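You operate a simulated robot arm through the tools that you are given. There is no shell and no other tool. Be economical: measure what you need, move in short steps, check, and stop when the job is done.

The job below is to be done with a simulated robot arm. You get a single attempt, and the scene is never put back.

## Task
Torque both tiller cover screws with the wrench that the card names.
Fine: plug cap off on its peg while you work, back on after; wrench back in the empty block.

The check looks at the end state, three seconds after you hand in, the way a careful person would. Anything else that was tipped, shoved, dropped, spilled or broken makes it a failure. A push-on lid holds only when it is set on centred and level and pressed home; a screw cap is set on level and turned clockwise until tight.

## Robot
A 5-joint arm with a two-finger parallel gripper, fixed in place. Base frame: the origin is at the foot of the arm, x ahead of it, y to its left, z up; the work surface is at about z = 0. Readings come in cm, degrees, newtons and seconds.
With the tool pointing down near the work surface it reaches from about 26 to 60 cm from the base axis. Its first joint turns from -66.0 to 66.0 degrees. The tool tilts only in the upright plane through the base axis and itself; it spins freely about its own axis. Payload 1.57 kg.
The TCP is the grasp point between the finger pads, 3 cm short of the fingertips. In the tool frame z runs along the fingers and y along their closing line. The gripper opens to 8 cm. The fingers are 1.7 cm wide and 1.2 cm thick; the gripper's body (4 by 8.2 cm) begins 8 cm behind the TCP.
Orientation is that of the tool frame in the base frame, as a unit quaternion [w, x, y, z]. With the fingers straight down and closing along the base's y, the tool's x points along the base's -x, its y along +y and its z along -z.

## Interface
- The arm moves only by the tool step_arm. Its arguments are lists of equal length, an entry for each row: "linear": the shift along the tool's x, y, z in units of 200 mm (1.0 is 200 mm), a list of three; "angular": the turn, a rotation vector about the tool's x, y, z in units of 120 degrees (1.0 is 120 degrees), a list of three; "claw": the closure, from 0 (fully open) to 1 (shut). In form: {"linear": [[tx, ty, tz], ...], "angular": [[rx, ry, rz], ...], "claw": [claw, ...]}. A call has 1 to 20 rows; each row is the pose to reach, as a shift and turn from the pose commanded when the call began, along the tool's axes at that moment. A call with a number of a shift or a turn outside -1 to 1 is refused whole. Each row takes 0.2 s and may step no farther than 5 cm and 8.6 degrees from the row before; otherwise, or with a gripper value out of range, the whole call is refused. Where a pose cannot be reached the arm comes as near as it can. A force on the tool above 40 N (or 10 N above the force at the start of the call, whichever is more), or a blocked arm, ends the call early, and 0.2 s more pass. The fingers move at their own pace (about 15.3 cm/s each) and stop on an object; they squeeze with about 28 N. The grip force told is the motor's: it shows also when the fingers shut on nothing. Time passes only in rows, and 0.2 s behind the last, so rows that repeat a pose let the fingers close. It gives the time, the measured TCP pose, the force on the tool (base axes), the opening and the grip force at its end, in the units of the frame above (readings bear some noise), with the torque about the TCP (base axes, N m) and any sound that the robot's microphone picked up, and new pictures: "pictures" is both (left out), scene, wrist or none.
- Cameras (640 x 400 px; columns grow to the right, rows downward): "scene" is fixed at [4.34, 38.85, 55.18]; the picture's right is [-0.74, -0.67, 0.00], its down [-0.21, 0.24, -0.95] and it looks along [0.64, -0.70, -0.32] (base axes); focal length 272 px, centre (320, 200). "wrist" rides on the gripper at [7.2, -0.7, -12.2] in the tool frame; the picture's right is [0.09, 1.00, 0.00], its down [-0.84, 0.08, -0.54] and it looks along [-0.54, 0.05, 0.84] (tool axes); focal length 238 px, centre (320, 200). There is no depth. A picture from a camera that has moved, and an enlarged one, comes with that camera's place and axes in the base frame and with its lens.
- inspect(camera, box): a new picture of the part [left, top, right, bottom] of that camera's present view, enlarged. No time passes.
- close_job(): hands the job in; it is judged then, once.

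Go step by step. Nothing tells you positions but the pictures and the camera data: compare them with the known pose of the tool, close in by small moves and look again before you grip or let go. The budget is 120 turns and 200 pictures, counting those below and the enlarged ones. Unless the task says otherwise, let go and move clear before handing in, and close with one line.

The tools are called after "Emit:" by a JSON object that holds its "api" and its "payload". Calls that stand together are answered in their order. step_arm: Moves the arm, as the interface text tells. Its arguments: {"type":"object","properties":{"linear":{"type":"array","items":{"type":"array","items":{"type":"number"}}},"angular":{"type":"array","items":{"type":"array","items":{"type":"number"}}},"claw":{"type":"array","items":{"type":"number"}},"pictures":{"type":"string","enum":["both","scene","wrist","none"]}},"required":["linear","angular","claw"]} The other tools are called the same way: inspect (camera, box) takes an enlarged picture of a part of a camera's view; close_job () hands the job in.

At the start:

```text
clock: 0.0
eef_pos: [33.86, -4.57, 45.8]
tool_rot: [0.0, 0.0, 1.0, 0.001]
force: [0.3, 1.1, 0.6]
moment: [-0.02, -0.03, -0.02]
gripper_width: 8.03
grip_force: 0.0
```

scene: 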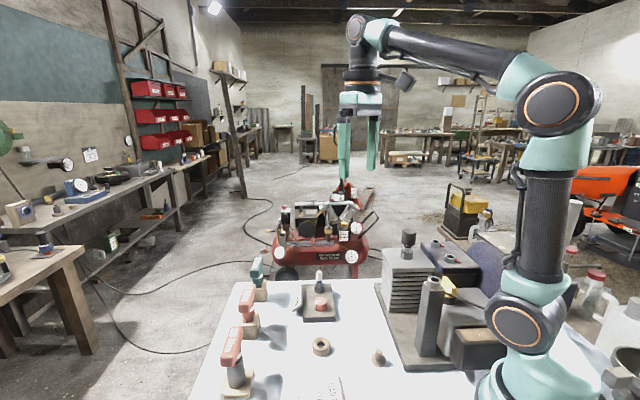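
wrist: 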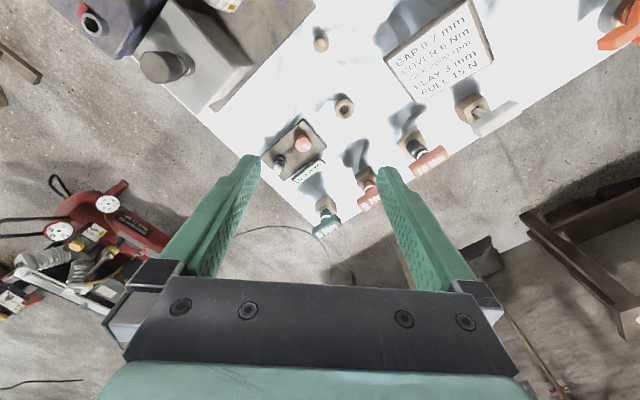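

I see a white table with a card, several torque wrenches in blocks, a tiller on the right. I'll enlarge the card and the items first.

Emit:
{"api": "inspect", "payload": {"camera": "wrist", "box": [370, 0, 530, 100]}}

Emit:
{"api": "inspect", "payload": {"camera": "wrist", "box": [240, 70, 540, 250]}}

Emit:
{"api": "inspect", "payload": {"camera": "scene", "box": [200, 220, 500, 400]}}

Emit:
{"api": "inspect", "payload": {"camera": "wrist", "box": [60, 0, 340, 120]}}

```text
4.00 times, centred on (450, 50) of wrist
camera zoom: at [26.54, -5.26, 58.14], right [-0.09, 1.0, 0.0], down [0.84, 0.08, 0.54], along [0.54, 0.05, -0.84], focal length 953 px, centre (-200, 800)
```

zoom: 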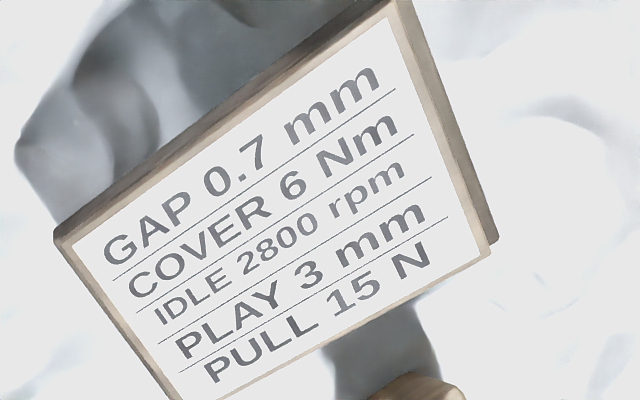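

```text
2.13 times, centred on (390, 160) of wrist
camera zoom: at [26.54, -5.26, 58.14], right [-0.09, 1.0, 0.0], down [0.84, 0.08, 0.54], along [0.54, 0.05, -0.84], focal length 508 px, centre (171, 285)
```

zoom: 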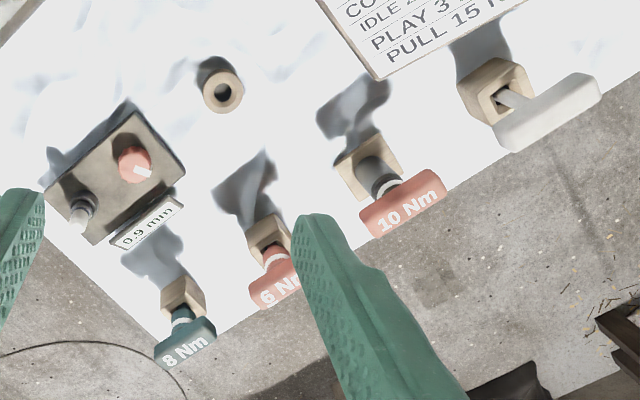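

```text
2.13 times, centred on (350, 310) of scene
camera zoom: at [4.34, 38.85, 55.18], right [-0.74, -0.67, 0.0], down [-0.21, 0.24, -0.95], along [0.64, -0.7, -0.32], focal length 579 px, centre (256, -35)
```

zoom: 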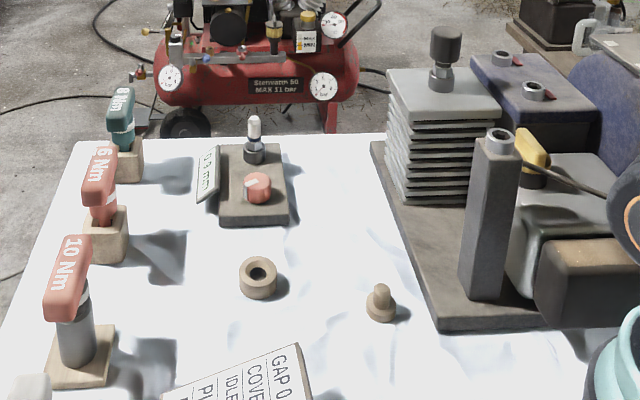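

```text
2.29 times, centred on (200, 60) of wrist
camera zoom: at [26.54, -5.26, 58.14], right [-0.09, 1.0, 0.0], down [0.84, 0.08, 0.54], along [0.54, 0.05, -0.84], focal length 545 px, centre (594, 520)
```

zoom: 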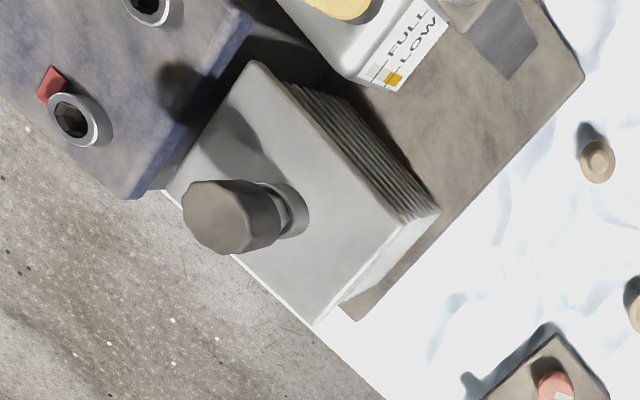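

The card says COVER 6 Nm. The cover screws appear to be on the blue cover at right, the cap on the finned head. I'll move over the tiller for a better view.

Emit:
{"api": "step_arm", "payload": {"linear": [[0.0, -0.2, 0], [0.0, -0.4, 0], [0.0, -0.6, 0], [0.0, -0.75, 0], [0.0, -0.75, 0]], "angular": [[0, 0, 0], [0, 0, 0], [0, 0, 0], [0, 0, 0], [0, 0, 0]], "claw": [0, 0, 0, 0, 0], "pictures": "wrist"}}

Emit:
{"api": "inspect", "payload": {"camera": "scene", "box": [360, 200, 620, 400]}}

```text
clock: 1.2
eef_pos: [33.76, -19.48, 45.78]
tool_rot: [0.0, 0.0, 1.0, -0.001]
force: [0.3, 0.1, 0.8]
moment: [-0.03, 0.0, -0.01]
gripper_width: 8.0
grip_force: 0.0
camera wrist: at [26.48, -20.23, 58.17], right [-0.09, 1.0, 0.0], down [0.84, 0.08, 0.54], along [0.54, 0.05, -0.84], focal length 238 px, centre (320, 200)
```

wrist: 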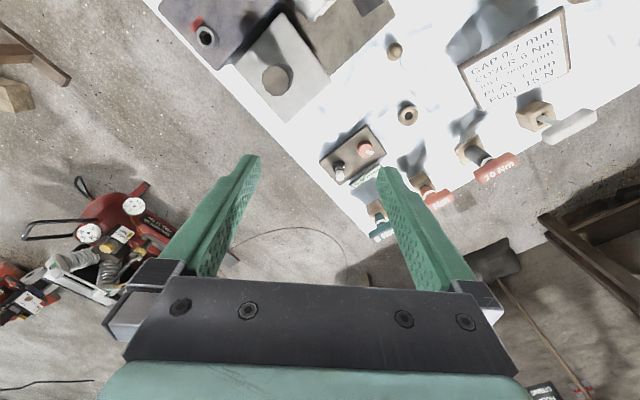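

```text
2.00 times, centred on (490, 300) of scene
camera zoom: at [4.34, 38.85, 55.18], right [-0.74, -0.67, 0.0], down [-0.21, 0.24, -0.95], along [0.64, -0.7, -0.32], focal length 543 px, centre (-20, 0)
```

zoom: 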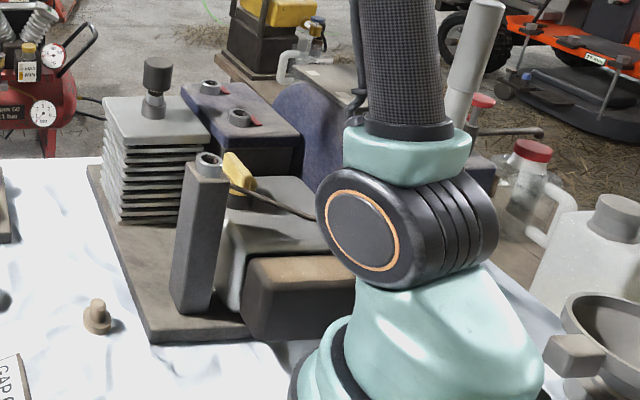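

I'll spin the wrist 90° so the camera looks toward the tiller.

Emit:
{"api": "step_arm", "payload": {"linear": [[0.05, 0.0, 0], [0.1, 0.0, 0], [0.15, 0.0, 0], [0.2, 0.0, 0], [0.25, 0.05, 0], [0.3, 0.1, 0], [0.3, 0.15, 0], [0.3, 0.2, 0], [0.3, 0.2, 0], [0.3, 0.2, 0], [0.3, 0.2, 0], [0.3, 0.2, 0]], "angular": [[0, 0, 0.07], [0, 0, 0.14], [0, 0, 0.21], [0, 0, 0.28], [0, 0, 0.35], [0, 0, 0.42], [0, 0, 0.49], [0, 0, 0.56], [0, 0, 0.63], [0, 0, 0.7], [0, 0, 0.75], [0, 0, 0.75]], "claw": [0, 0, 0, 0, 0, 0, 0, 0, 0, 0, 0, 0], "pictures": "both"}}

```text
clock: 3.8
eef_pos: [27.85, -15.59, 45.66]
tool_rot: [0.0, 0.708, 0.706, 0.001]
force: [0.1, 0.5, -0.2]
moment: [-0.04, 0.03, 0.0]
gripper_width: 8.0
grip_force: 0.0
camera wrist: at [27.1, -8.39, 58.14], right [1.0, 0.09, 0.0], down [0.08, -0.84, 0.54], along [0.05, -0.54, -0.84], focal length 238 px, centre (320, 200)
```

scene: 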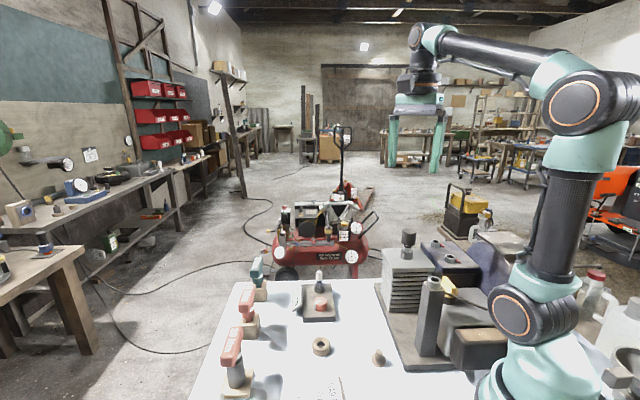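
wrist: 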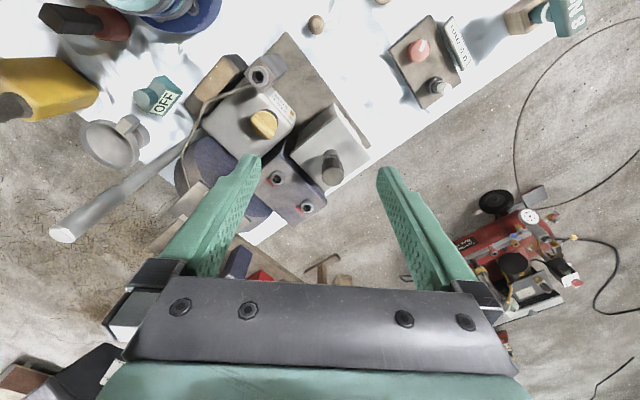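

Emit:
{"api": "inspect", "payload": {"camera": "wrist", "box": [230, 50, 390, 230]}}

Emit:
{"api": "inspect", "payload": {"camera": "wrist", "box": [40, 0, 300, 160]}}

Emit:
{"api": "inspect", "payload": {"camera": "scene", "box": [380, 220, 500, 300]}}

```text
2.22 times, centred on (310, 140) of wrist
camera zoom: at [27.1, -8.39, 58.14], right [1.0, 0.09, 0.0], down [0.08, -0.84, 0.54], along [0.05, -0.54, -0.84], focal length 530 px, centre (342, 333)
```

zoom: 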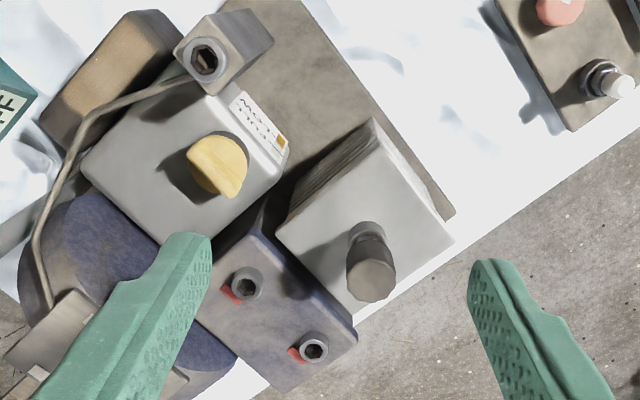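

```text
2.46 times, centred on (170, 80) of wrist
camera zoom: at [27.1, -8.39, 58.14], right [1.0, 0.09, 0.0], down [0.08, -0.84, 0.54], along [0.05, -0.54, -0.84], focal length 587 px, centre (689, 495)
```

zoom: 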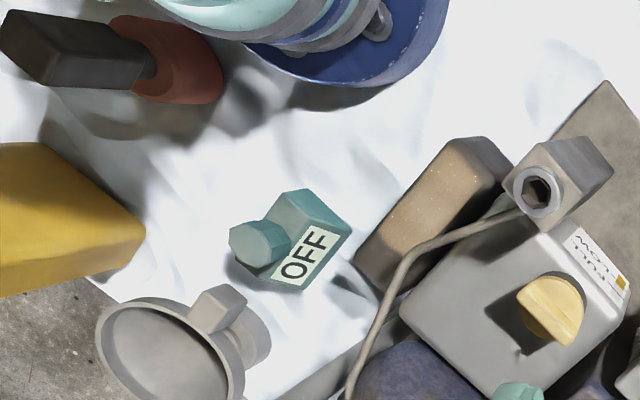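

```text
5.00 times, centred on (440, 260) of scene
camera zoom: at [4.34, 38.85, 55.18], right [-0.74, -0.67, 0.0], down [-0.21, 0.24, -0.95], along [0.64, -0.7, -0.32], focal length 1358 px, centre (-280, -100)
```

zoom: 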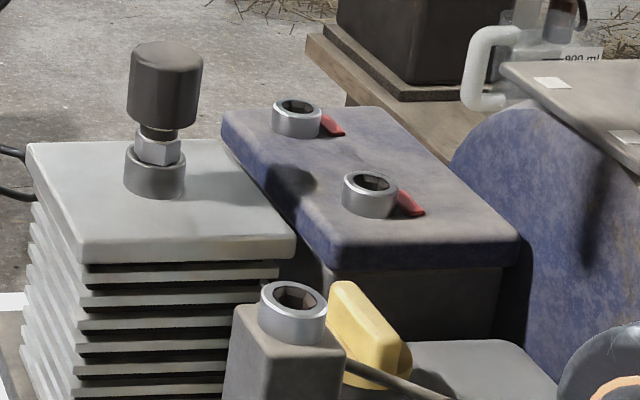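

Cap estimated at about (31.5, -27.6, z≈20), cover screws at about (21,-30.3) and (27.2,-36.5), z≈17.6; peg about (26.5,-4). I'll hover over the cap.

Emit:
{"api": "step_arm", "payload": {"linear": [[-0.14, 0.04, 0.16], [-0.28, 0.08, 0.32], [-0.42, 0.12, 0.48], [-0.56, 0.17, 0.62], [-0.6, 0.1825, 0.685], [-0.6, 0.1825, 0.685]], "angular": [[0, 0, 0], [0, 0, 0], [0, 0, 0], [0, 0, 0], [0, 0, 0], [0, 0, 0]], "claw": [0, 0, 0, 0, 0, 0], "pictures": "both"}}

Emit:
{"api": "inspect", "payload": {"camera": "scene", "box": [370, 180, 490, 300]}}

Emit:
{"api": "inspect", "payload": {"camera": "wrist", "box": [200, 40, 440, 240]}}

```text
clock: 5.2
eef_pos: [31.49, -27.51, 32.06]
tool_rot: [0.0, 0.707, 0.707, 0.0]
force: [-0.4, -0.7, -0.4]
moment: [-0.02, -0.02, 0.0]
gripper_width: 8.01
grip_force: 0.1
camera wrist: at [30.75, -20.33, 44.4], right [1.0, 0.09, 0.0], down [0.08, -0.84, 0.54], along [0.05, -0.54, -0.84], focal length 238 px, centre (320, 200)
```

scene: 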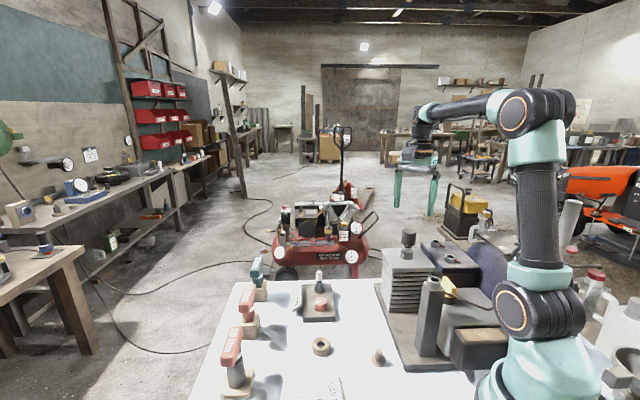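
wrist: 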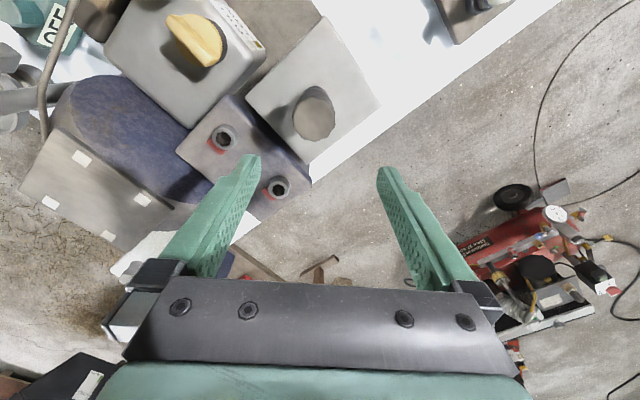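

```text
3.33 times, centred on (430, 240) of scene
camera zoom: at [4.34, 38.85, 55.18], right [-0.74, -0.67, 0.0], down [-0.21, 0.24, -0.95], along [0.64, -0.7, -0.32], focal length 905 px, centre (-47, 67)
```

zoom: 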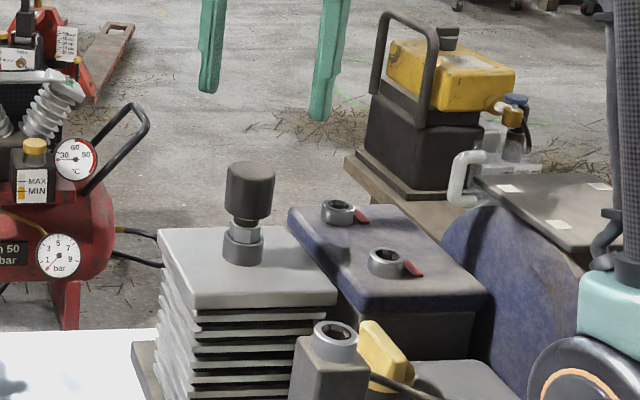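

```text
2.00 times, centred on (320, 140) of wrist
camera zoom: at [30.75, -20.33, 44.4], right [1.0, 0.09, 0.0], down [0.08, -0.84, 0.54], along [0.05, -0.54, -0.84], focal length 477 px, centre (320, 320)
```

zoom: 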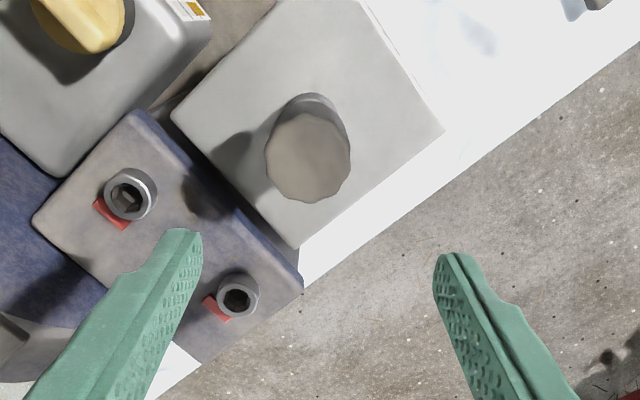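

Refined by triangulation: cap top ≈ (31.0,-25.5, 24), screws A ≈ (20.95,-29.55,18.8), B ≈ (27.0,-35.35,18.8). I'll centre above the cap and come lower to check.

Emit:
{"api": "step_arm", "payload": {"linear": [[0.1, -0.022, 0.1], [0.1, -0.022, 0.2], [0.1, -0.022, 0.2]], "angular": [[0, 0, 0], [0, 0, 0], [0, 0, 0]], "claw": [0, 0, 0], "pictures": "both"}}

Emit:
{"api": "inspect", "payload": {"camera": "scene", "box": [370, 180, 490, 300]}}

```text
clock: 6.0
eef_pos: [31.03, -25.55, 28.08]
tool_rot: [-0.001, 0.707, 0.707, 0.0]
force: [-0.5, 0.6, -0.8]
moment: [0.02, -0.03, -0.02]
gripper_width: 8.01
grip_force: 0.1
camera wrist: at [30.28, -18.34, 40.41], right [1.0, 0.09, 0.0], down [0.08, -0.84, 0.54], along [0.05, -0.54, -0.84], focal length 238 px, centre (320, 200)
```

scene: 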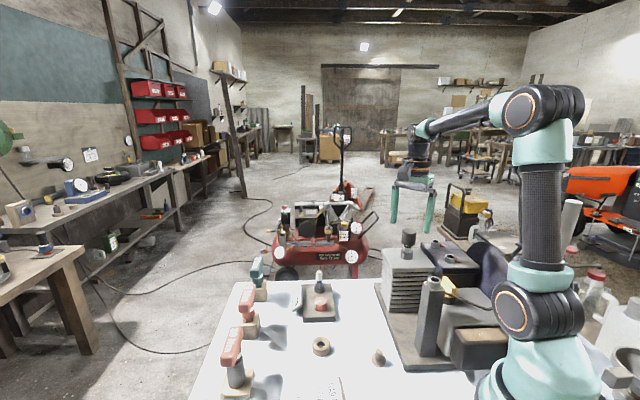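
wrist: 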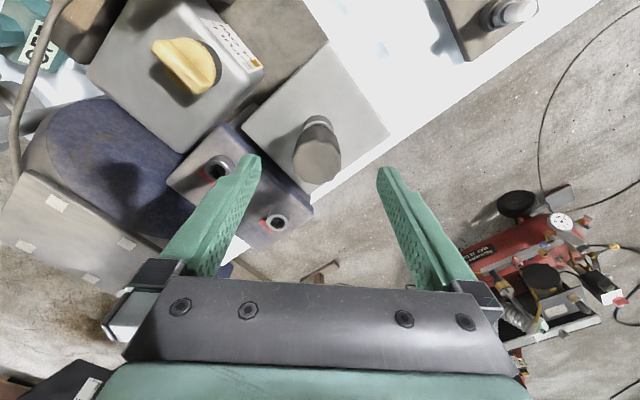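

```text
3.33 times, centred on (430, 240) of scene
camera zoom: at [4.34, 38.85, 55.18], right [-0.74, -0.67, 0.0], down [-0.21, 0.24, -0.95], along [0.64, -0.7, -0.32], focal length 905 px, centre (-47, 67)
```

zoom: 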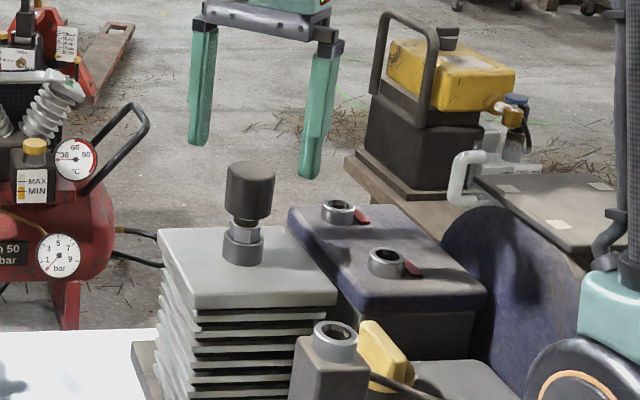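

Aligned within a few mm. Descending to z≈23.2 and gripping the cap.

Emit:
{"api": "step_arm", "payload": {"linear": [[0.006, -0.01, 0.1], [0.006, -0.01, 0.2], [0.006, -0.01, 0.245], [0.006, -0.01, 0.245], [0.006, -0.01, 0.245], [0.006, -0.01, 0.245]], "angular": [[0, 0, 0], [0, 0, 0], [0, 0, 0], [0, 0, 0], [0, 0, 0], [0, 0, 0]], "claw": [0, 0, 0, 0, 1, 1], "pictures": "both"}}

Emit:
{"api": "inspect", "payload": {"camera": "scene", "box": [370, 180, 490, 300]}}

```text
clock: 7.4
eef_pos: [30.82, -25.42, 23.17]
tool_rot: [0.0, 0.707, 0.708, 0.0]
force: [0.3, 0.6, -0.8]
moment: [0.03, 0.01, -0.02]
gripper_width: 3.48
grip_force: 28.3
camera wrist: at [30.08, -18.26, 35.51], right [1.0, 0.09, 0.0], down [0.08, -0.84, 0.54], along [0.05, -0.54, -0.84], focal length 238 px, centre (320, 200)
```

scene: 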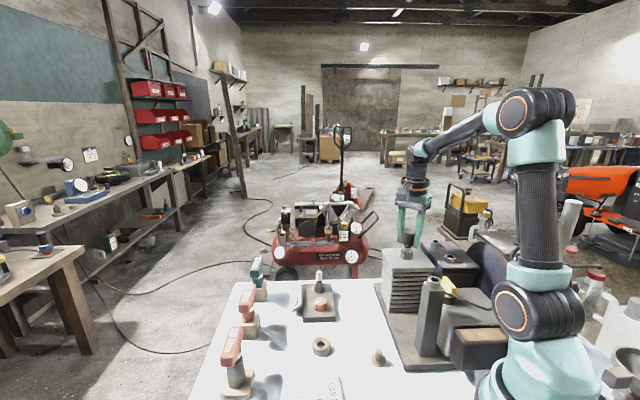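
wrist: 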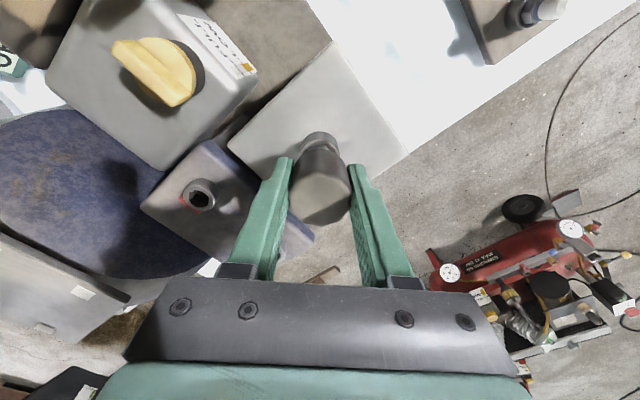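

```text
3.33 times, centred on (430, 240) of scene
camera zoom: at [4.34, 38.85, 55.18], right [-0.74, -0.67, 0.0], down [-0.21, 0.24, -0.95], along [0.64, -0.7, -0.32], focal length 905 px, centre (-47, 67)
```

zoom: 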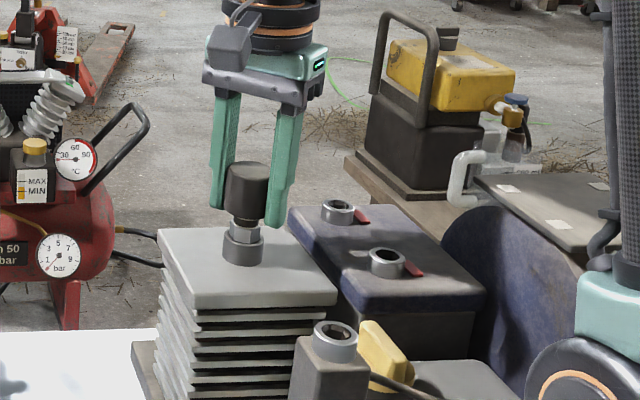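

Gripped at 3.48 cm. Pulling straight up.

Emit:
{"api": "step_arm", "payload": {"linear": [[0, 0, -0.05], [0, 0, -0.1], [0, 0, -0.2], [0, 0, -0.35], [0, 0, -0.5], [0, 0, -0.5]], "angular": [[0, 0, 0], [0, 0, 0], [0, 0, 0], [0, 0, 0], [0, 0, 0], [0, 0, 0]], "claw": [1, 1, 1, 1, 1, 1], "pictures": "both"}}

Emit:
{"api": "inspect", "payload": {"camera": "scene", "box": [370, 160, 490, 280]}}

Emit:
{"api": "inspect", "payload": {"camera": "scene", "box": [350, 330, 410, 380]}}

```text
clock: 8.8
eef_pos: [30.91, -25.46, 33.12]
tool_rot: [0.0, 0.707, 0.707, 0.0]
force: [1.2, -0.2, -0.5]
moment: [0.01, 0.01, -0.03]
gripper_width: 3.51
grip_force: 27.6
camera wrist: at [30.08, -18.24, 45.55], right [1.0, 0.09, 0.0], down [0.08, -0.84, 0.54], along [0.05, -0.54, -0.84], focal length 238 px, centre (320, 200)
```

scene: 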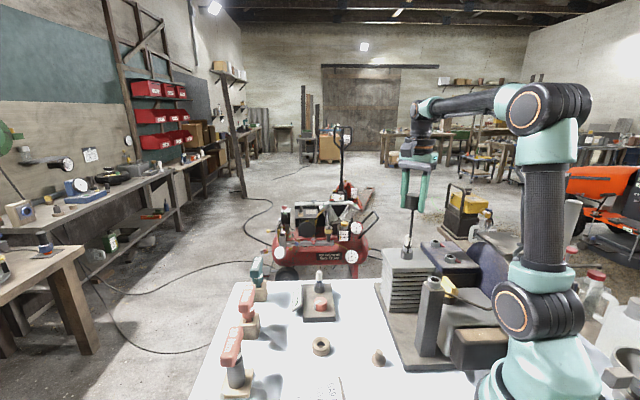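
wrist: 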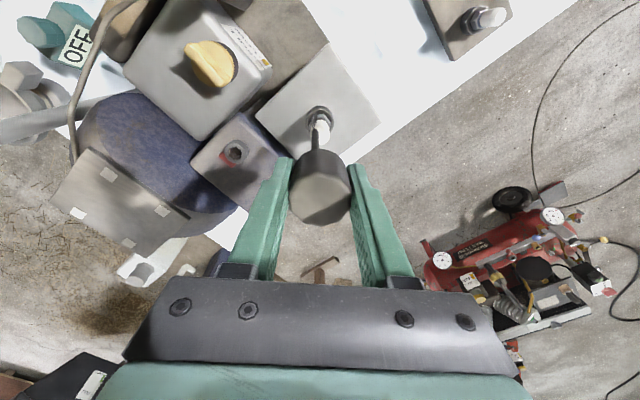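

```text
3.33 times, centred on (430, 220) of scene
camera zoom: at [4.34, 38.85, 55.18], right [-0.74, -0.67, 0.0], down [-0.21, 0.24, -0.95], along [0.64, -0.7, -0.32], focal length 905 px, centre (-47, 133)
```

zoom: 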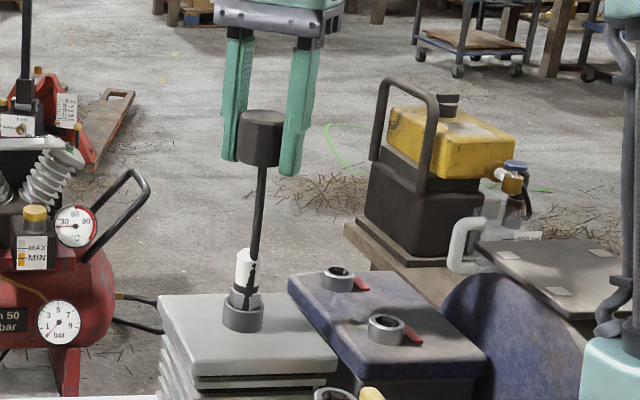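

```text
8.00 times, centred on (380, 355) of scene
camera zoom: at [4.34, 38.85, 55.18], right [-0.74, -0.67, 0.0], down [-0.21, 0.24, -0.95], along [0.64, -0.7, -0.32], focal length 2172 px, centre (-160, -1040)
```

zoom: 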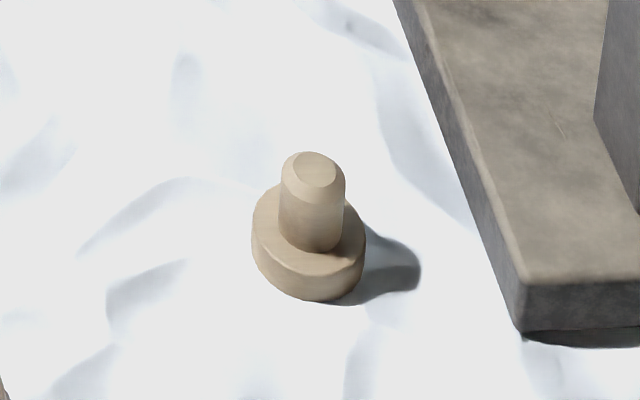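

The cap is off, with its lead attached. The peg measures at ≈(26.3,-4.5), flange top z≈1.3, stem top ≈3.7. Moving there, staying high first.

Emit:
{"api": "step_arm", "payload": {"linear": [[0.15, 0.0, 0.0], [0.35, -0.03, 0.05], [0.55, -0.08, 0.1], [0.75, -0.14, 0.2], [0.92, -0.2, 0.35], [1.0, -0.22, 0.5], [1.0, -0.22, 0.7], [1.0, -0.22, 0.8], [1.0, -0.22, 0.8]], "angular": [[0, 0, 0], [0, 0, 0], [0, 0, 0], [0, 0, 0], [0, 0, 0], [0, 0, 0], [0, 0, 0], [0, 0, 0], [0, 0, 0]], "claw": [1, 1, 1, 1, 1, 1, 1, 1, 1], "pictures": "both"}}

Emit:
{"api": "inspect", "payload": {"camera": "scene", "box": [330, 240, 450, 390]}}

```text
clock: 10.8
eef_pos: [26.42, -5.42, 17.08]
tool_rot: [0.0, 0.707, 0.707, 0.0]
force: [0.6, -0.6, -0.2]
moment: [0.0, 0.03, 0.01]
gripper_width: 3.48
grip_force: 28.0
camera wrist: at [25.65, 1.73, 29.46], right [1.0, 0.09, 0.0], down [0.08, -0.84, 0.54], along [0.05, -0.54, -0.84], focal length 238 px, centre (320, 200)
```

scene: 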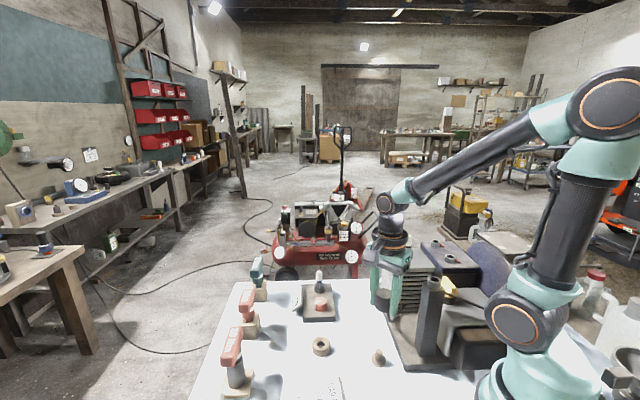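
wrist: 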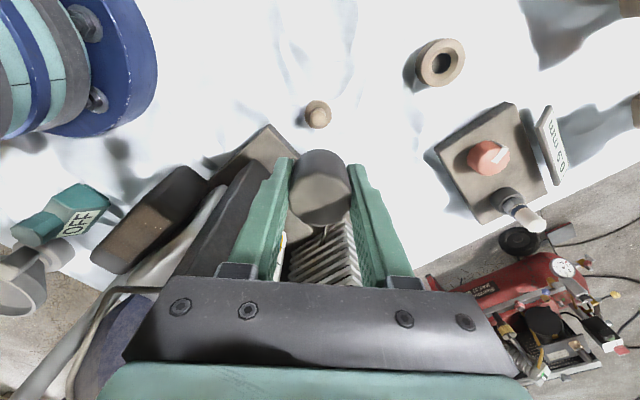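

```text
2.67 times, centred on (390, 315) of scene
camera zoom: at [4.34, 38.85, 55.18], right [-0.74, -0.67, 0.0], down [-0.21, 0.24, -0.95], along [0.64, -0.7, -0.32], focal length 724 px, centre (133, -107)
```

zoom: 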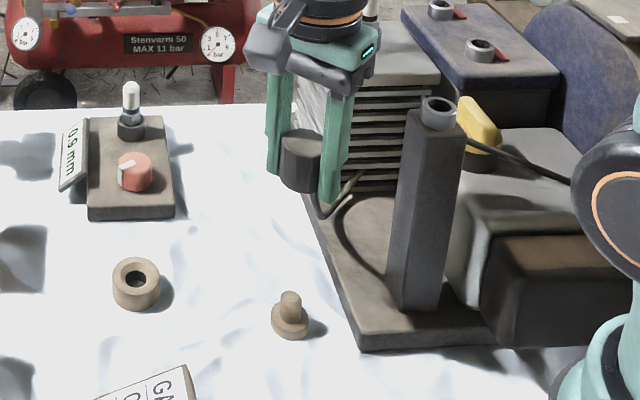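

Emit:
{"api": "inspect", "payload": {"camera": "wrist", "box": [270, 80, 370, 220]}}

Emit:
{"api": "inspect", "payload": {"camera": "wrist", "box": [290, 90, 350, 140]}}

```text
2.86 times, centred on (320, 150) of wrist
camera zoom: at [25.65, 1.73, 29.46], right [1.0, 0.09, 0.0], down [0.08, -0.84, 0.54], along [0.05, -0.54, -0.84], focal length 681 px, centre (320, 343)
```

zoom: 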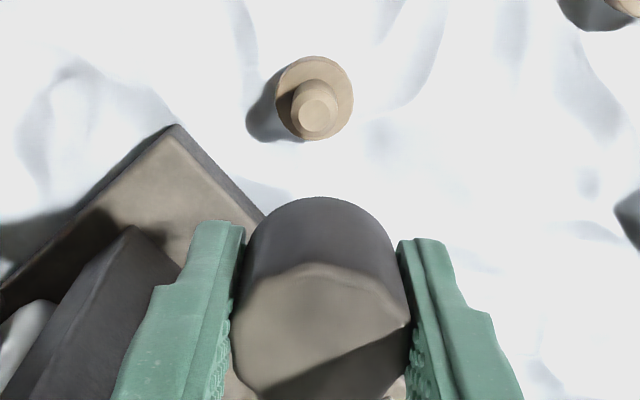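

```text
8.00 times, centred on (320, 115) of wrist
camera zoom: at [25.65, 1.73, 29.46], right [1.0, 0.09, 0.0], down [0.08, -0.84, 0.54], along [0.05, -0.54, -0.84], focal length 1907 px, centre (320, 880)
```

zoom: 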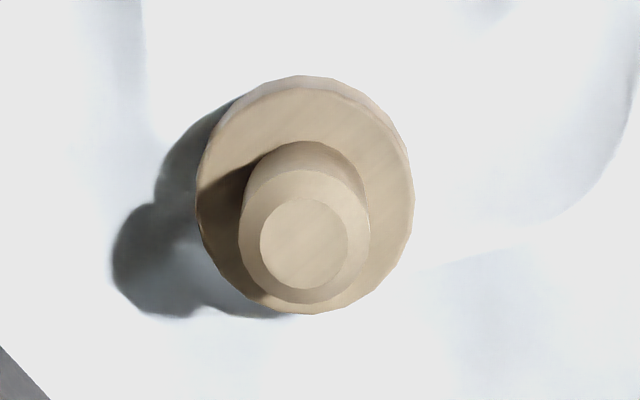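

Peg refined to ≈(26.1,-4.8), cap is centred at the TCP. Descending to just above the peg.

Emit:
{"api": "step_arm", "payload": {"linear": [[0.031, -0.0135, 0.1], [0.031, -0.0135, 0.3], [0.031, -0.0135, 0.45], [0.031, -0.0135, 0.51], [0.031, -0.0135, 0.51]], "angular": [[0, 0, 0], [0, 0, 0], [0, 0, 0], [0, 0, 0], [0, 0, 0]], "claw": [1, 1, 1, 1, 1], "pictures": "wrist"}}

Emit:
{"api": "inspect", "payload": {"camera": "scene", "box": [350, 310, 430, 390]}}

```text
clock: 12.0
eef_pos: [26.24, -4.72, 6.96]
tool_rot: [0.001, 0.707, 0.707, -0.001]
force: [-0.6, 0.9, -0.2]
moment: [0.02, -0.03, -0.02]
gripper_width: 3.49
grip_force: 28.2
camera wrist: at [25.46, 2.38, 19.33], right [1.0, 0.09, 0.0], down [0.08, -0.84, 0.54], along [0.05, -0.54, -0.84], focal length 238 px, centre (320, 200)
```

wrist: 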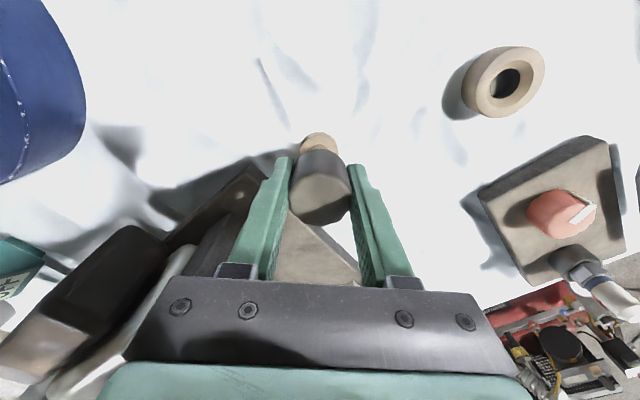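

```text
5.00 times, centred on (390, 350) of scene
camera zoom: at [4.34, 38.85, 55.18], right [-0.74, -0.67, 0.0], down [-0.21, 0.24, -0.95], along [0.64, -0.7, -0.32], focal length 1358 px, centre (-30, -550)
```

zoom: 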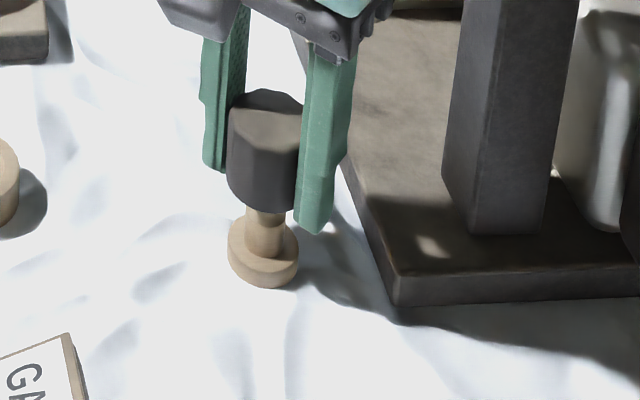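

Aligned in both views. Lowering onto the peg in small steps.

Emit:
{"api": "step_arm", "payload": {"linear": [[0, -0.005, 0.05], [0, -0.005, 0.09], [0, -0.005, 0.12], [0, -0.005, 0.145], [0, -0.005, 0.165], [0, -0.005, 0.165]], "angular": [[0, 0, 0], [0, 0, 0], [0, 0, 0], [0, 0, 0], [0, 0, 0], [0, 0, 0]], "claw": [1, 1, 1, 1, 1, 1], "pictures": "wrist"}}

Emit:
{"api": "inspect", "payload": {"camera": "scene", "box": [350, 310, 430, 390]}}

```text
clock: 13.4
eef_pos: [26.09, -4.76, 3.7]
tool_rot: [0.0, 0.707, 0.708, -0.001]
force: [-1.2, -0.2, 0.0]
moment: [-0.02, 0.0, -0.03]
gripper_width: 3.52
grip_force: 27.8
camera wrist: at [25.33, 2.31, 16.04], right [1.0, 0.09, 0.0], down [0.08, -0.84, 0.54], along [0.05, -0.54, -0.84], focal length 238 px, centre (320, 200)
```

wrist: 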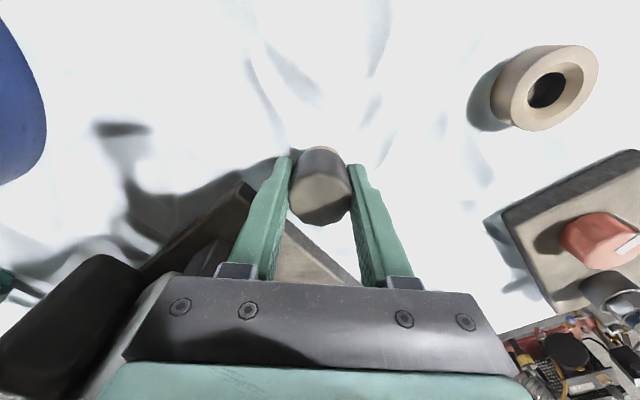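

```text
5.00 times, centred on (390, 350) of scene
camera zoom: at [4.34, 38.85, 55.18], right [-0.74, -0.67, 0.0], down [-0.21, 0.24, -0.95], along [0.64, -0.7, -0.32], focal length 1358 px, centre (-30, -550)
```

zoom: 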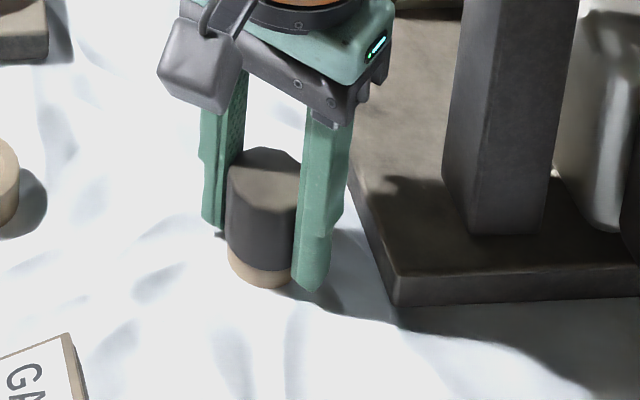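

Going down a few mm more to feel the seat.

Emit:
{"api": "step_arm", "payload": {"linear": [[0, 0, 0.008], [0, 0, 0.015], [0, 0, 0.022], [0, 0, 0.022]], "angular": [[0, 0, 0], [0, 0, 0], [0, 0, 0], [0, 0, 0]], "claw": [1, 1, 1, 1], "pictures": "none"}}

Emit:
{"api": "inspect", "payload": {"camera": "scene", "box": [350, 310, 430, 390]}}

```text
clock: 14.4
eef_pos: [26.08, -4.93, 3.36]
tool_rot: [0.0, 0.708, 0.706, 0.0]
force: [-7.1, -3.5, 26.5]
moment: [-0.18, 0.03, -0.01]
gripper_width: 3.49
grip_force: 27.8
```

```text
5.00 times, centred on (390, 350) of scene
camera zoom: at [4.33, 38.86, 55.18], right [-0.74, -0.67, 0.0], down [-0.21, 0.24, -0.95], along [0.64, -0.7, -0.32], focal length 1358 px, centre (-30, -550)
```

zoom: 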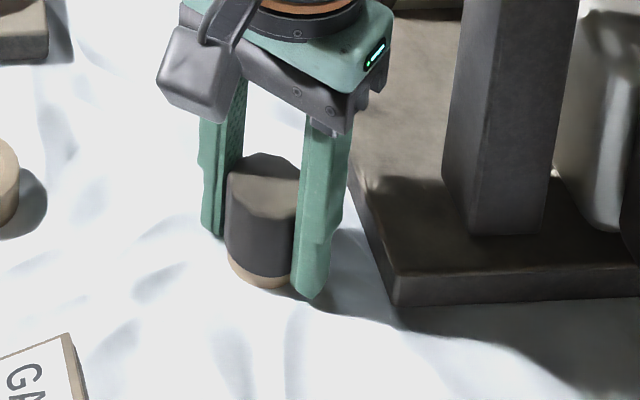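

Seated with 26 N. Releasing and rising straight up.

Emit:
{"api": "step_arm", "payload": {"linear": [[0, 0, -0.004], [0, 0, -0.004], [0, 0, -0.004], [0, 0, -0.1], [0, 0, -0.3], [0, 0, -0.5], [0, 0, -0.7], [0, 0, -0.7]], "angular": [[0, 0, 0], [0, 0, 0], [0, 0, 0], [0, 0, 0], [0, 0, 0], [0, 0, 0], [0, 0, 0], [0, 0, 0]], "claw": [1, 0, 0, 0, 0, 0, 0, 0], "pictures": "both"}}

Emit:
{"api": "inspect", "payload": {"camera": "scene", "box": [350, 240, 450, 390]}}

Emit:
{"api": "inspect", "payload": {"camera": "scene", "box": [210, 250, 310, 400]}}

```text
clock: 16.2
eef_pos: [25.96, -5.04, 17.39]
tool_rot: [-0.001, 0.708, 0.707, 0.0]
force: [0.9, -0.4, -0.1]
moment: [-0.02, -0.04, -0.03]
gripper_width: 7.99
grip_force: 0.1
camera wrist: at [25.26, 2.2, 29.76], right [1.0, 0.09, 0.0], down [0.08, -0.84, 0.54], along [0.05, -0.54, -0.84], focal length 238 px, centre (320, 200)
```

scene: 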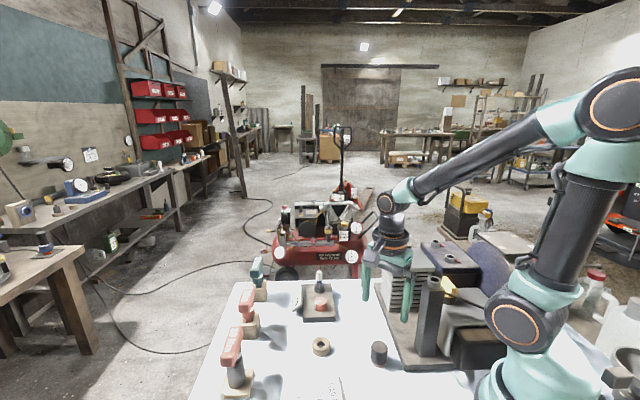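
wrist: 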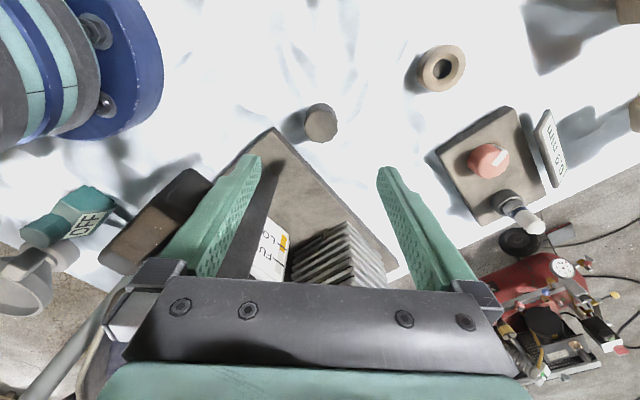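

```text
2.67 times, centred on (400, 315) of scene
camera zoom: at [4.34, 38.85, 55.18], right [-0.74, -0.67, 0.0], down [-0.21, 0.24, -0.95], along [0.64, -0.7, -0.32], focal length 724 px, centre (107, -107)
```

zoom: 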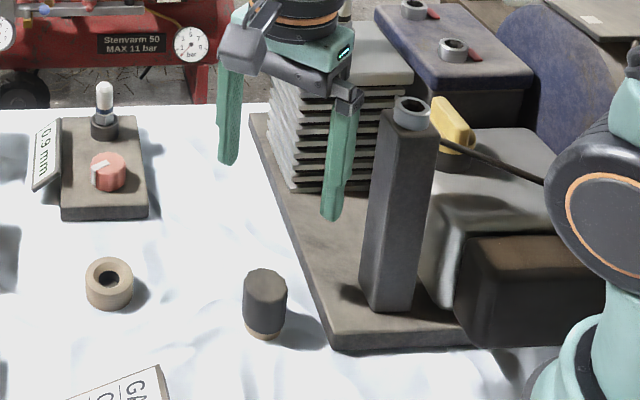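

```text
2.67 times, centred on (260, 325) of scene
camera zoom: at [4.34, 38.85, 55.18], right [-0.74, -0.67, 0.0], down [-0.21, 0.24, -0.95], along [0.64, -0.7, -0.32], focal length 724 px, centre (480, -133)
```

zoom: 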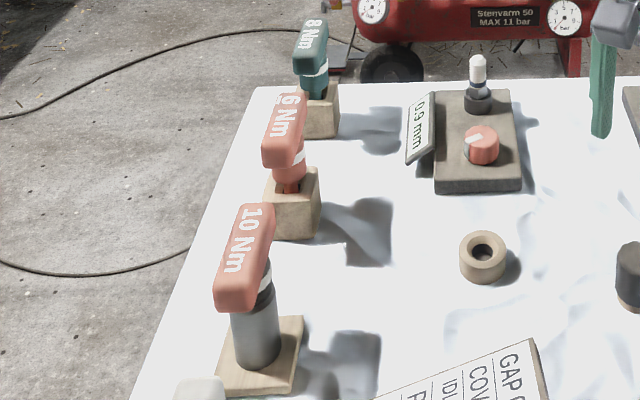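

Cap is on its peg. Now over to the 6 Nm wrench (≈(56.4, 9.5), handle z≈10), staying high.

Emit:
{"api": "step_arm", "payload": {"linear": [[0.05, 0.1, -0.2], [0.15, 0.3, -0.3], [0.28, 0.5, -0.35], [0.4, 0.7, -0.35], [0.52, 0.88, -0.35], [0.6, 1.0, -0.35], [0.6, 1.0, -0.35]], "angular": [[0, 0, 0], [0, 0, 0], [0, 0, 0], [0, 0, 0], [0, 0, 0], [0, 0, 0], [0, 0, 0]], "claw": [0, 0, 0, 0, 0, 0, 0], "pictures": "wrist"}}

Emit:
{"api": "inspect", "payload": {"camera": "wrist", "box": [320, 20, 540, 160]}}

```text
clock: 17.8
eef_pos: [45.98, 7.26, 24.31]
tool_rot: [0.0, 0.707, 0.707, 0.0]
force: [0.1, -0.3, 0.3]
moment: [0.03, 0.02, 0.02]
gripper_width: 8.01
grip_force: 0.1
camera wrist: at [45.24, 14.36, 36.61], right [1.0, 0.09, 0.0], down [0.08, -0.84, 0.54], along [0.05, -0.54, -0.84], focal length 238 px, centre (320, 200)
```

wrist: 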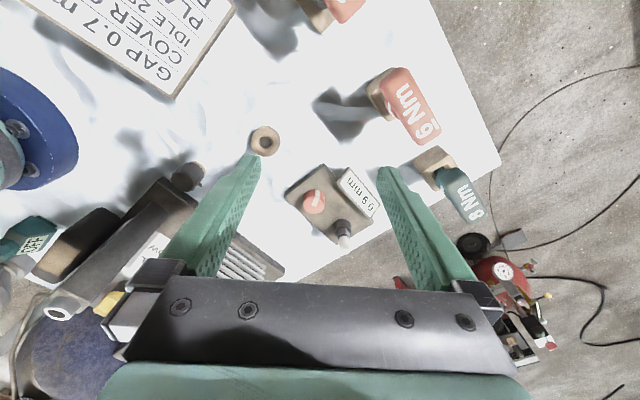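

```text
2.86 times, centred on (430, 90) of wrist
camera zoom: at [45.24, 14.36, 36.61], right [1.0, 0.09, 0.0], down [0.08, -0.84, 0.54], along [0.05, -0.54, -0.84], focal length 681 px, centre (6, 514)
```

zoom: 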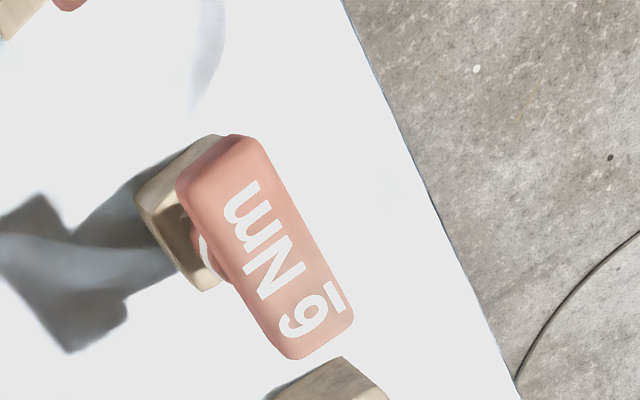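

Underlined "6 Nm" confirmed; handle top centre ≈ (55.0,10.0,11), handle axis along (1,-1). I'll turn −45° so the fingers close across it and lower to just above.

Emit:
{"api": "step_arm", "payload": {"linear": [[0.03, 0.1, 0], [0.07, 0.2, 0.0], [0.1, 0.3, 0.1], [0.14, 0.4, 0.2], [0.14, 0.45, 0.3], [0.14, 0.45, 0.38], [0.14, 0.45, 0.38]], "angular": [[0, 0, -0.065], [0, 0, -0.13], [0, 0, -0.195], [0, 0, -0.26], [0, 0, -0.325], [0, 0, -0.375], [0, 0, -0.375]], "claw": [0, 0, 0, 0, 0, 0, 0], "pictures": "wrist"}}

Emit:
{"api": "inspect", "payload": {"camera": "scene", "box": [200, 240, 300, 340]}}

Emit:
{"api": "inspect", "payload": {"camera": "wrist", "box": [240, 60, 400, 220]}}

```text
clock: 19.4
eef_pos: [55.19, 10.02, 16.69]
tool_rot: [0.0, 0.382, 0.924, 0.0]
force: [0.4, 0.8, -0.2]
moment: [0.0, 0.0, 0.02]
gripper_width: 8.02
grip_force: 0.0
camera wrist: at [49.44, 14.51, 29.0], right [0.64, 0.77, 0.0], down [0.65, -0.54, 0.54], along [0.42, -0.35, -0.84], focal length 238 px, centre (320, 200)
```

wrist: 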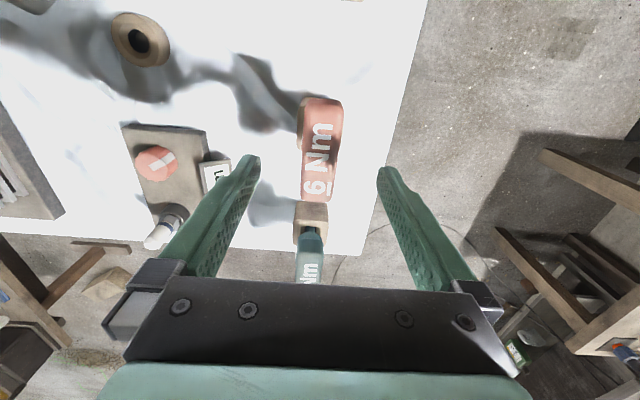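

```text
4.00 times, centred on (250, 290) of scene
camera zoom: at [4.34, 38.85, 55.18], right [-0.74, -0.67, 0.0], down [-0.21, 0.24, -0.95], along [0.64, -0.7, -0.32], focal length 1086 px, centre (600, -160)
```

zoom: 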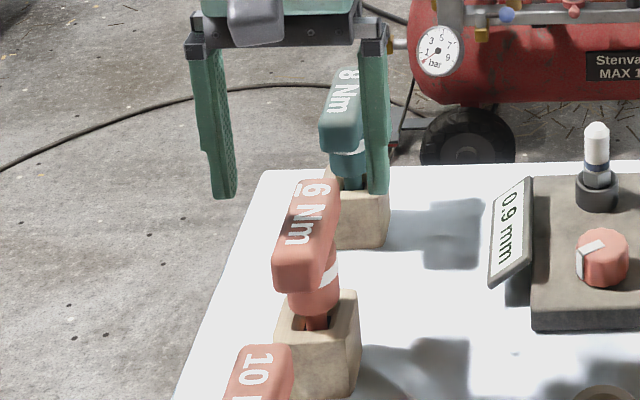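

```text
2.50 times, centred on (320, 140) of wrist
camera zoom: at [49.44, 14.51, 29.0], right [0.64, 0.77, 0.0], down [0.65, -0.54, 0.54], along [0.42, -0.35, -0.84], focal length 596 px, centre (320, 350)
```

zoom: 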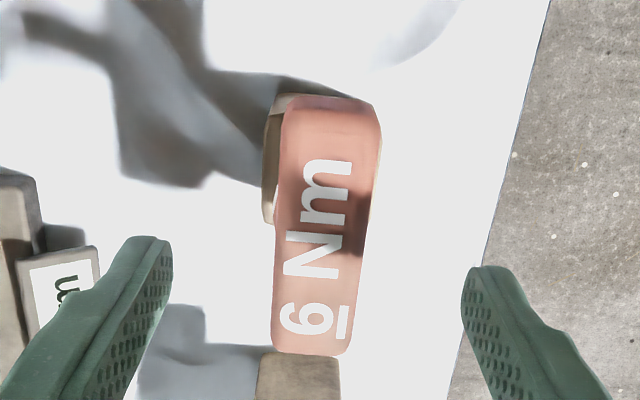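

Well aligned. Descending to z=10 and closing on the handle.

Emit:
{"api": "step_arm", "payload": {"linear": [[-0.008, -0.009, 0.12], [-0.008, -0.009, 0.24], [-0.008, -0.009, 0.335], [-0.008, -0.009, 0.335], [-0.008, -0.009, 0.335], [-0.008, -0.009, 0.335]], "angular": [[0, 0, 0], [0, 0, 0], [0, 0, 0], [0, 0, 0], [0, 0, 0], [0, 0, 0]], "claw": [0, 0, 0, 0, 1, 1], "pictures": "wrist"}}

Emit:
{"api": "inspect", "payload": {"camera": "scene", "box": [200, 240, 300, 340]}}

```text
clock: 20.8
eef_pos: [55.16, 9.68, 9.93]
tool_rot: [0.001, 0.383, 0.924, 0.001]
force: [4.0, 2.6, -0.9]
moment: [0.2, -0.26, 0.03]
gripper_width: 3.13
grip_force: 28.4
camera wrist: at [49.42, 14.28, 22.28], right [0.64, 0.77, 0.0], down [0.65, -0.54, 0.54], along [0.42, -0.35, -0.84], focal length 238 px, centre (320, 200)
```

wrist: 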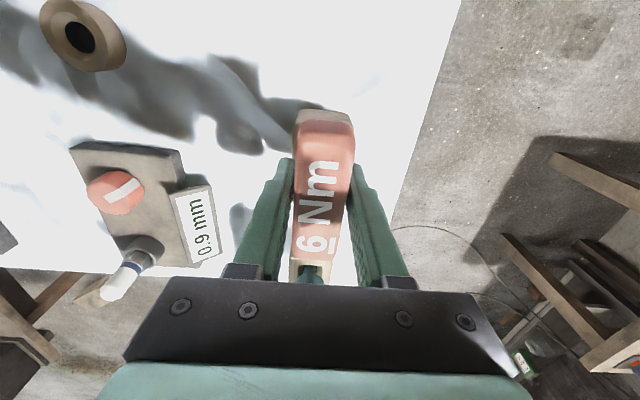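

```text
4.00 times, centred on (250, 290) of scene
camera zoom: at [4.34, 38.85, 55.18], right [-0.74, -0.67, 0.0], down [-0.21, 0.24, -0.95], along [0.64, -0.7, -0.32], focal length 1086 px, centre (600, -160)
```

zoom: 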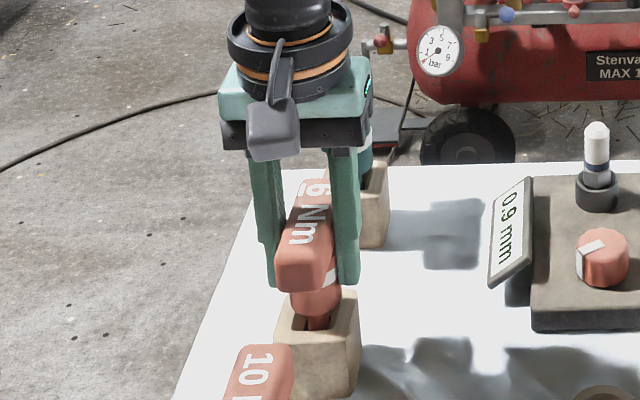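

Gripped at 3.13 cm. Lifting straight out of the block.

Emit:
{"api": "step_arm", "payload": {"linear": [[0, 0, -0.05], [0, 0, -0.12], [0, 0, -0.25], [0, 0, -0.4], [0, 0, -0.6], [0, 0, -0.6]], "angular": [[0, 0, 0], [0, 0, 0], [0, 0, 0], [0, 0, 0], [0, 0, 0], [0, 0, 0]], "claw": [1, 1, 1, 1, 1, 1], "pictures": "both"}}

Emit:
{"api": "inspect", "payload": {"camera": "scene", "box": [190, 170, 330, 340]}}

```text
clock: 22.2
eef_pos: [55.1, 9.63, 21.96]
tool_rot: [0.0, 0.383, 0.924, -0.001]
force: [0.7, -0.6, -2.1]
moment: [0.03, 0.01, 0.0]
gripper_width: 3.13
grip_force: 27.9
camera wrist: at [49.42, 14.24, 34.38], right [0.64, 0.77, 0.0], down [0.65, -0.54, 0.54], along [0.42, -0.35, -0.84], focal length 238 px, centre (320, 200)
```

scene: 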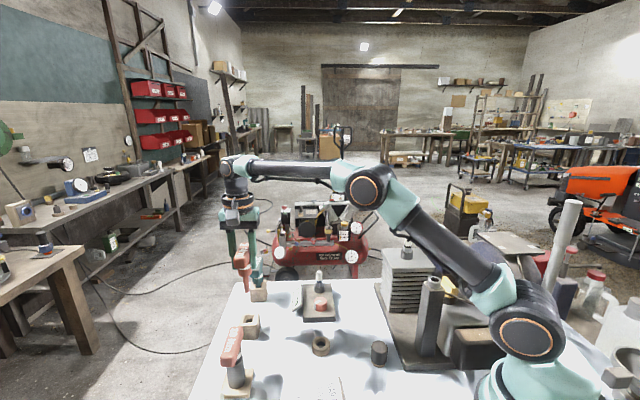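
wrist: 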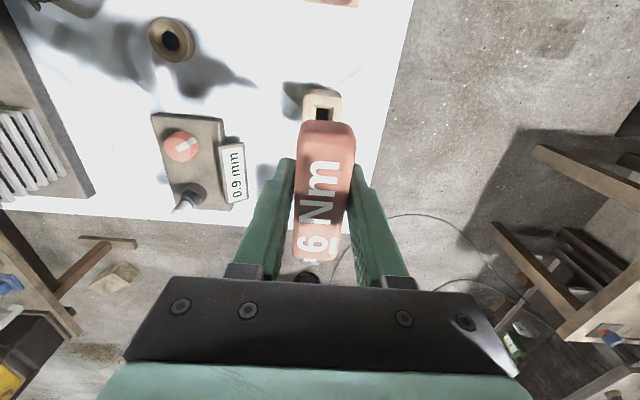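

```text
2.35 times, centred on (260, 255) of scene
camera zoom: at [4.34, 38.85, 55.18], right [-0.74, -0.67, 0.0], down [-0.21, 0.24, -0.95], along [0.64, -0.7, -0.32], focal length 639 px, centre (461, 71)
```

zoom: 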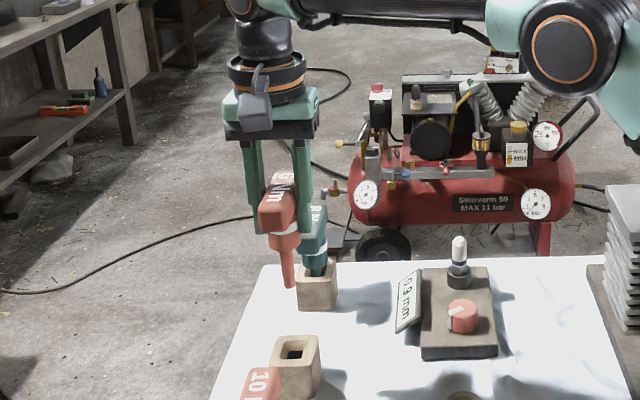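

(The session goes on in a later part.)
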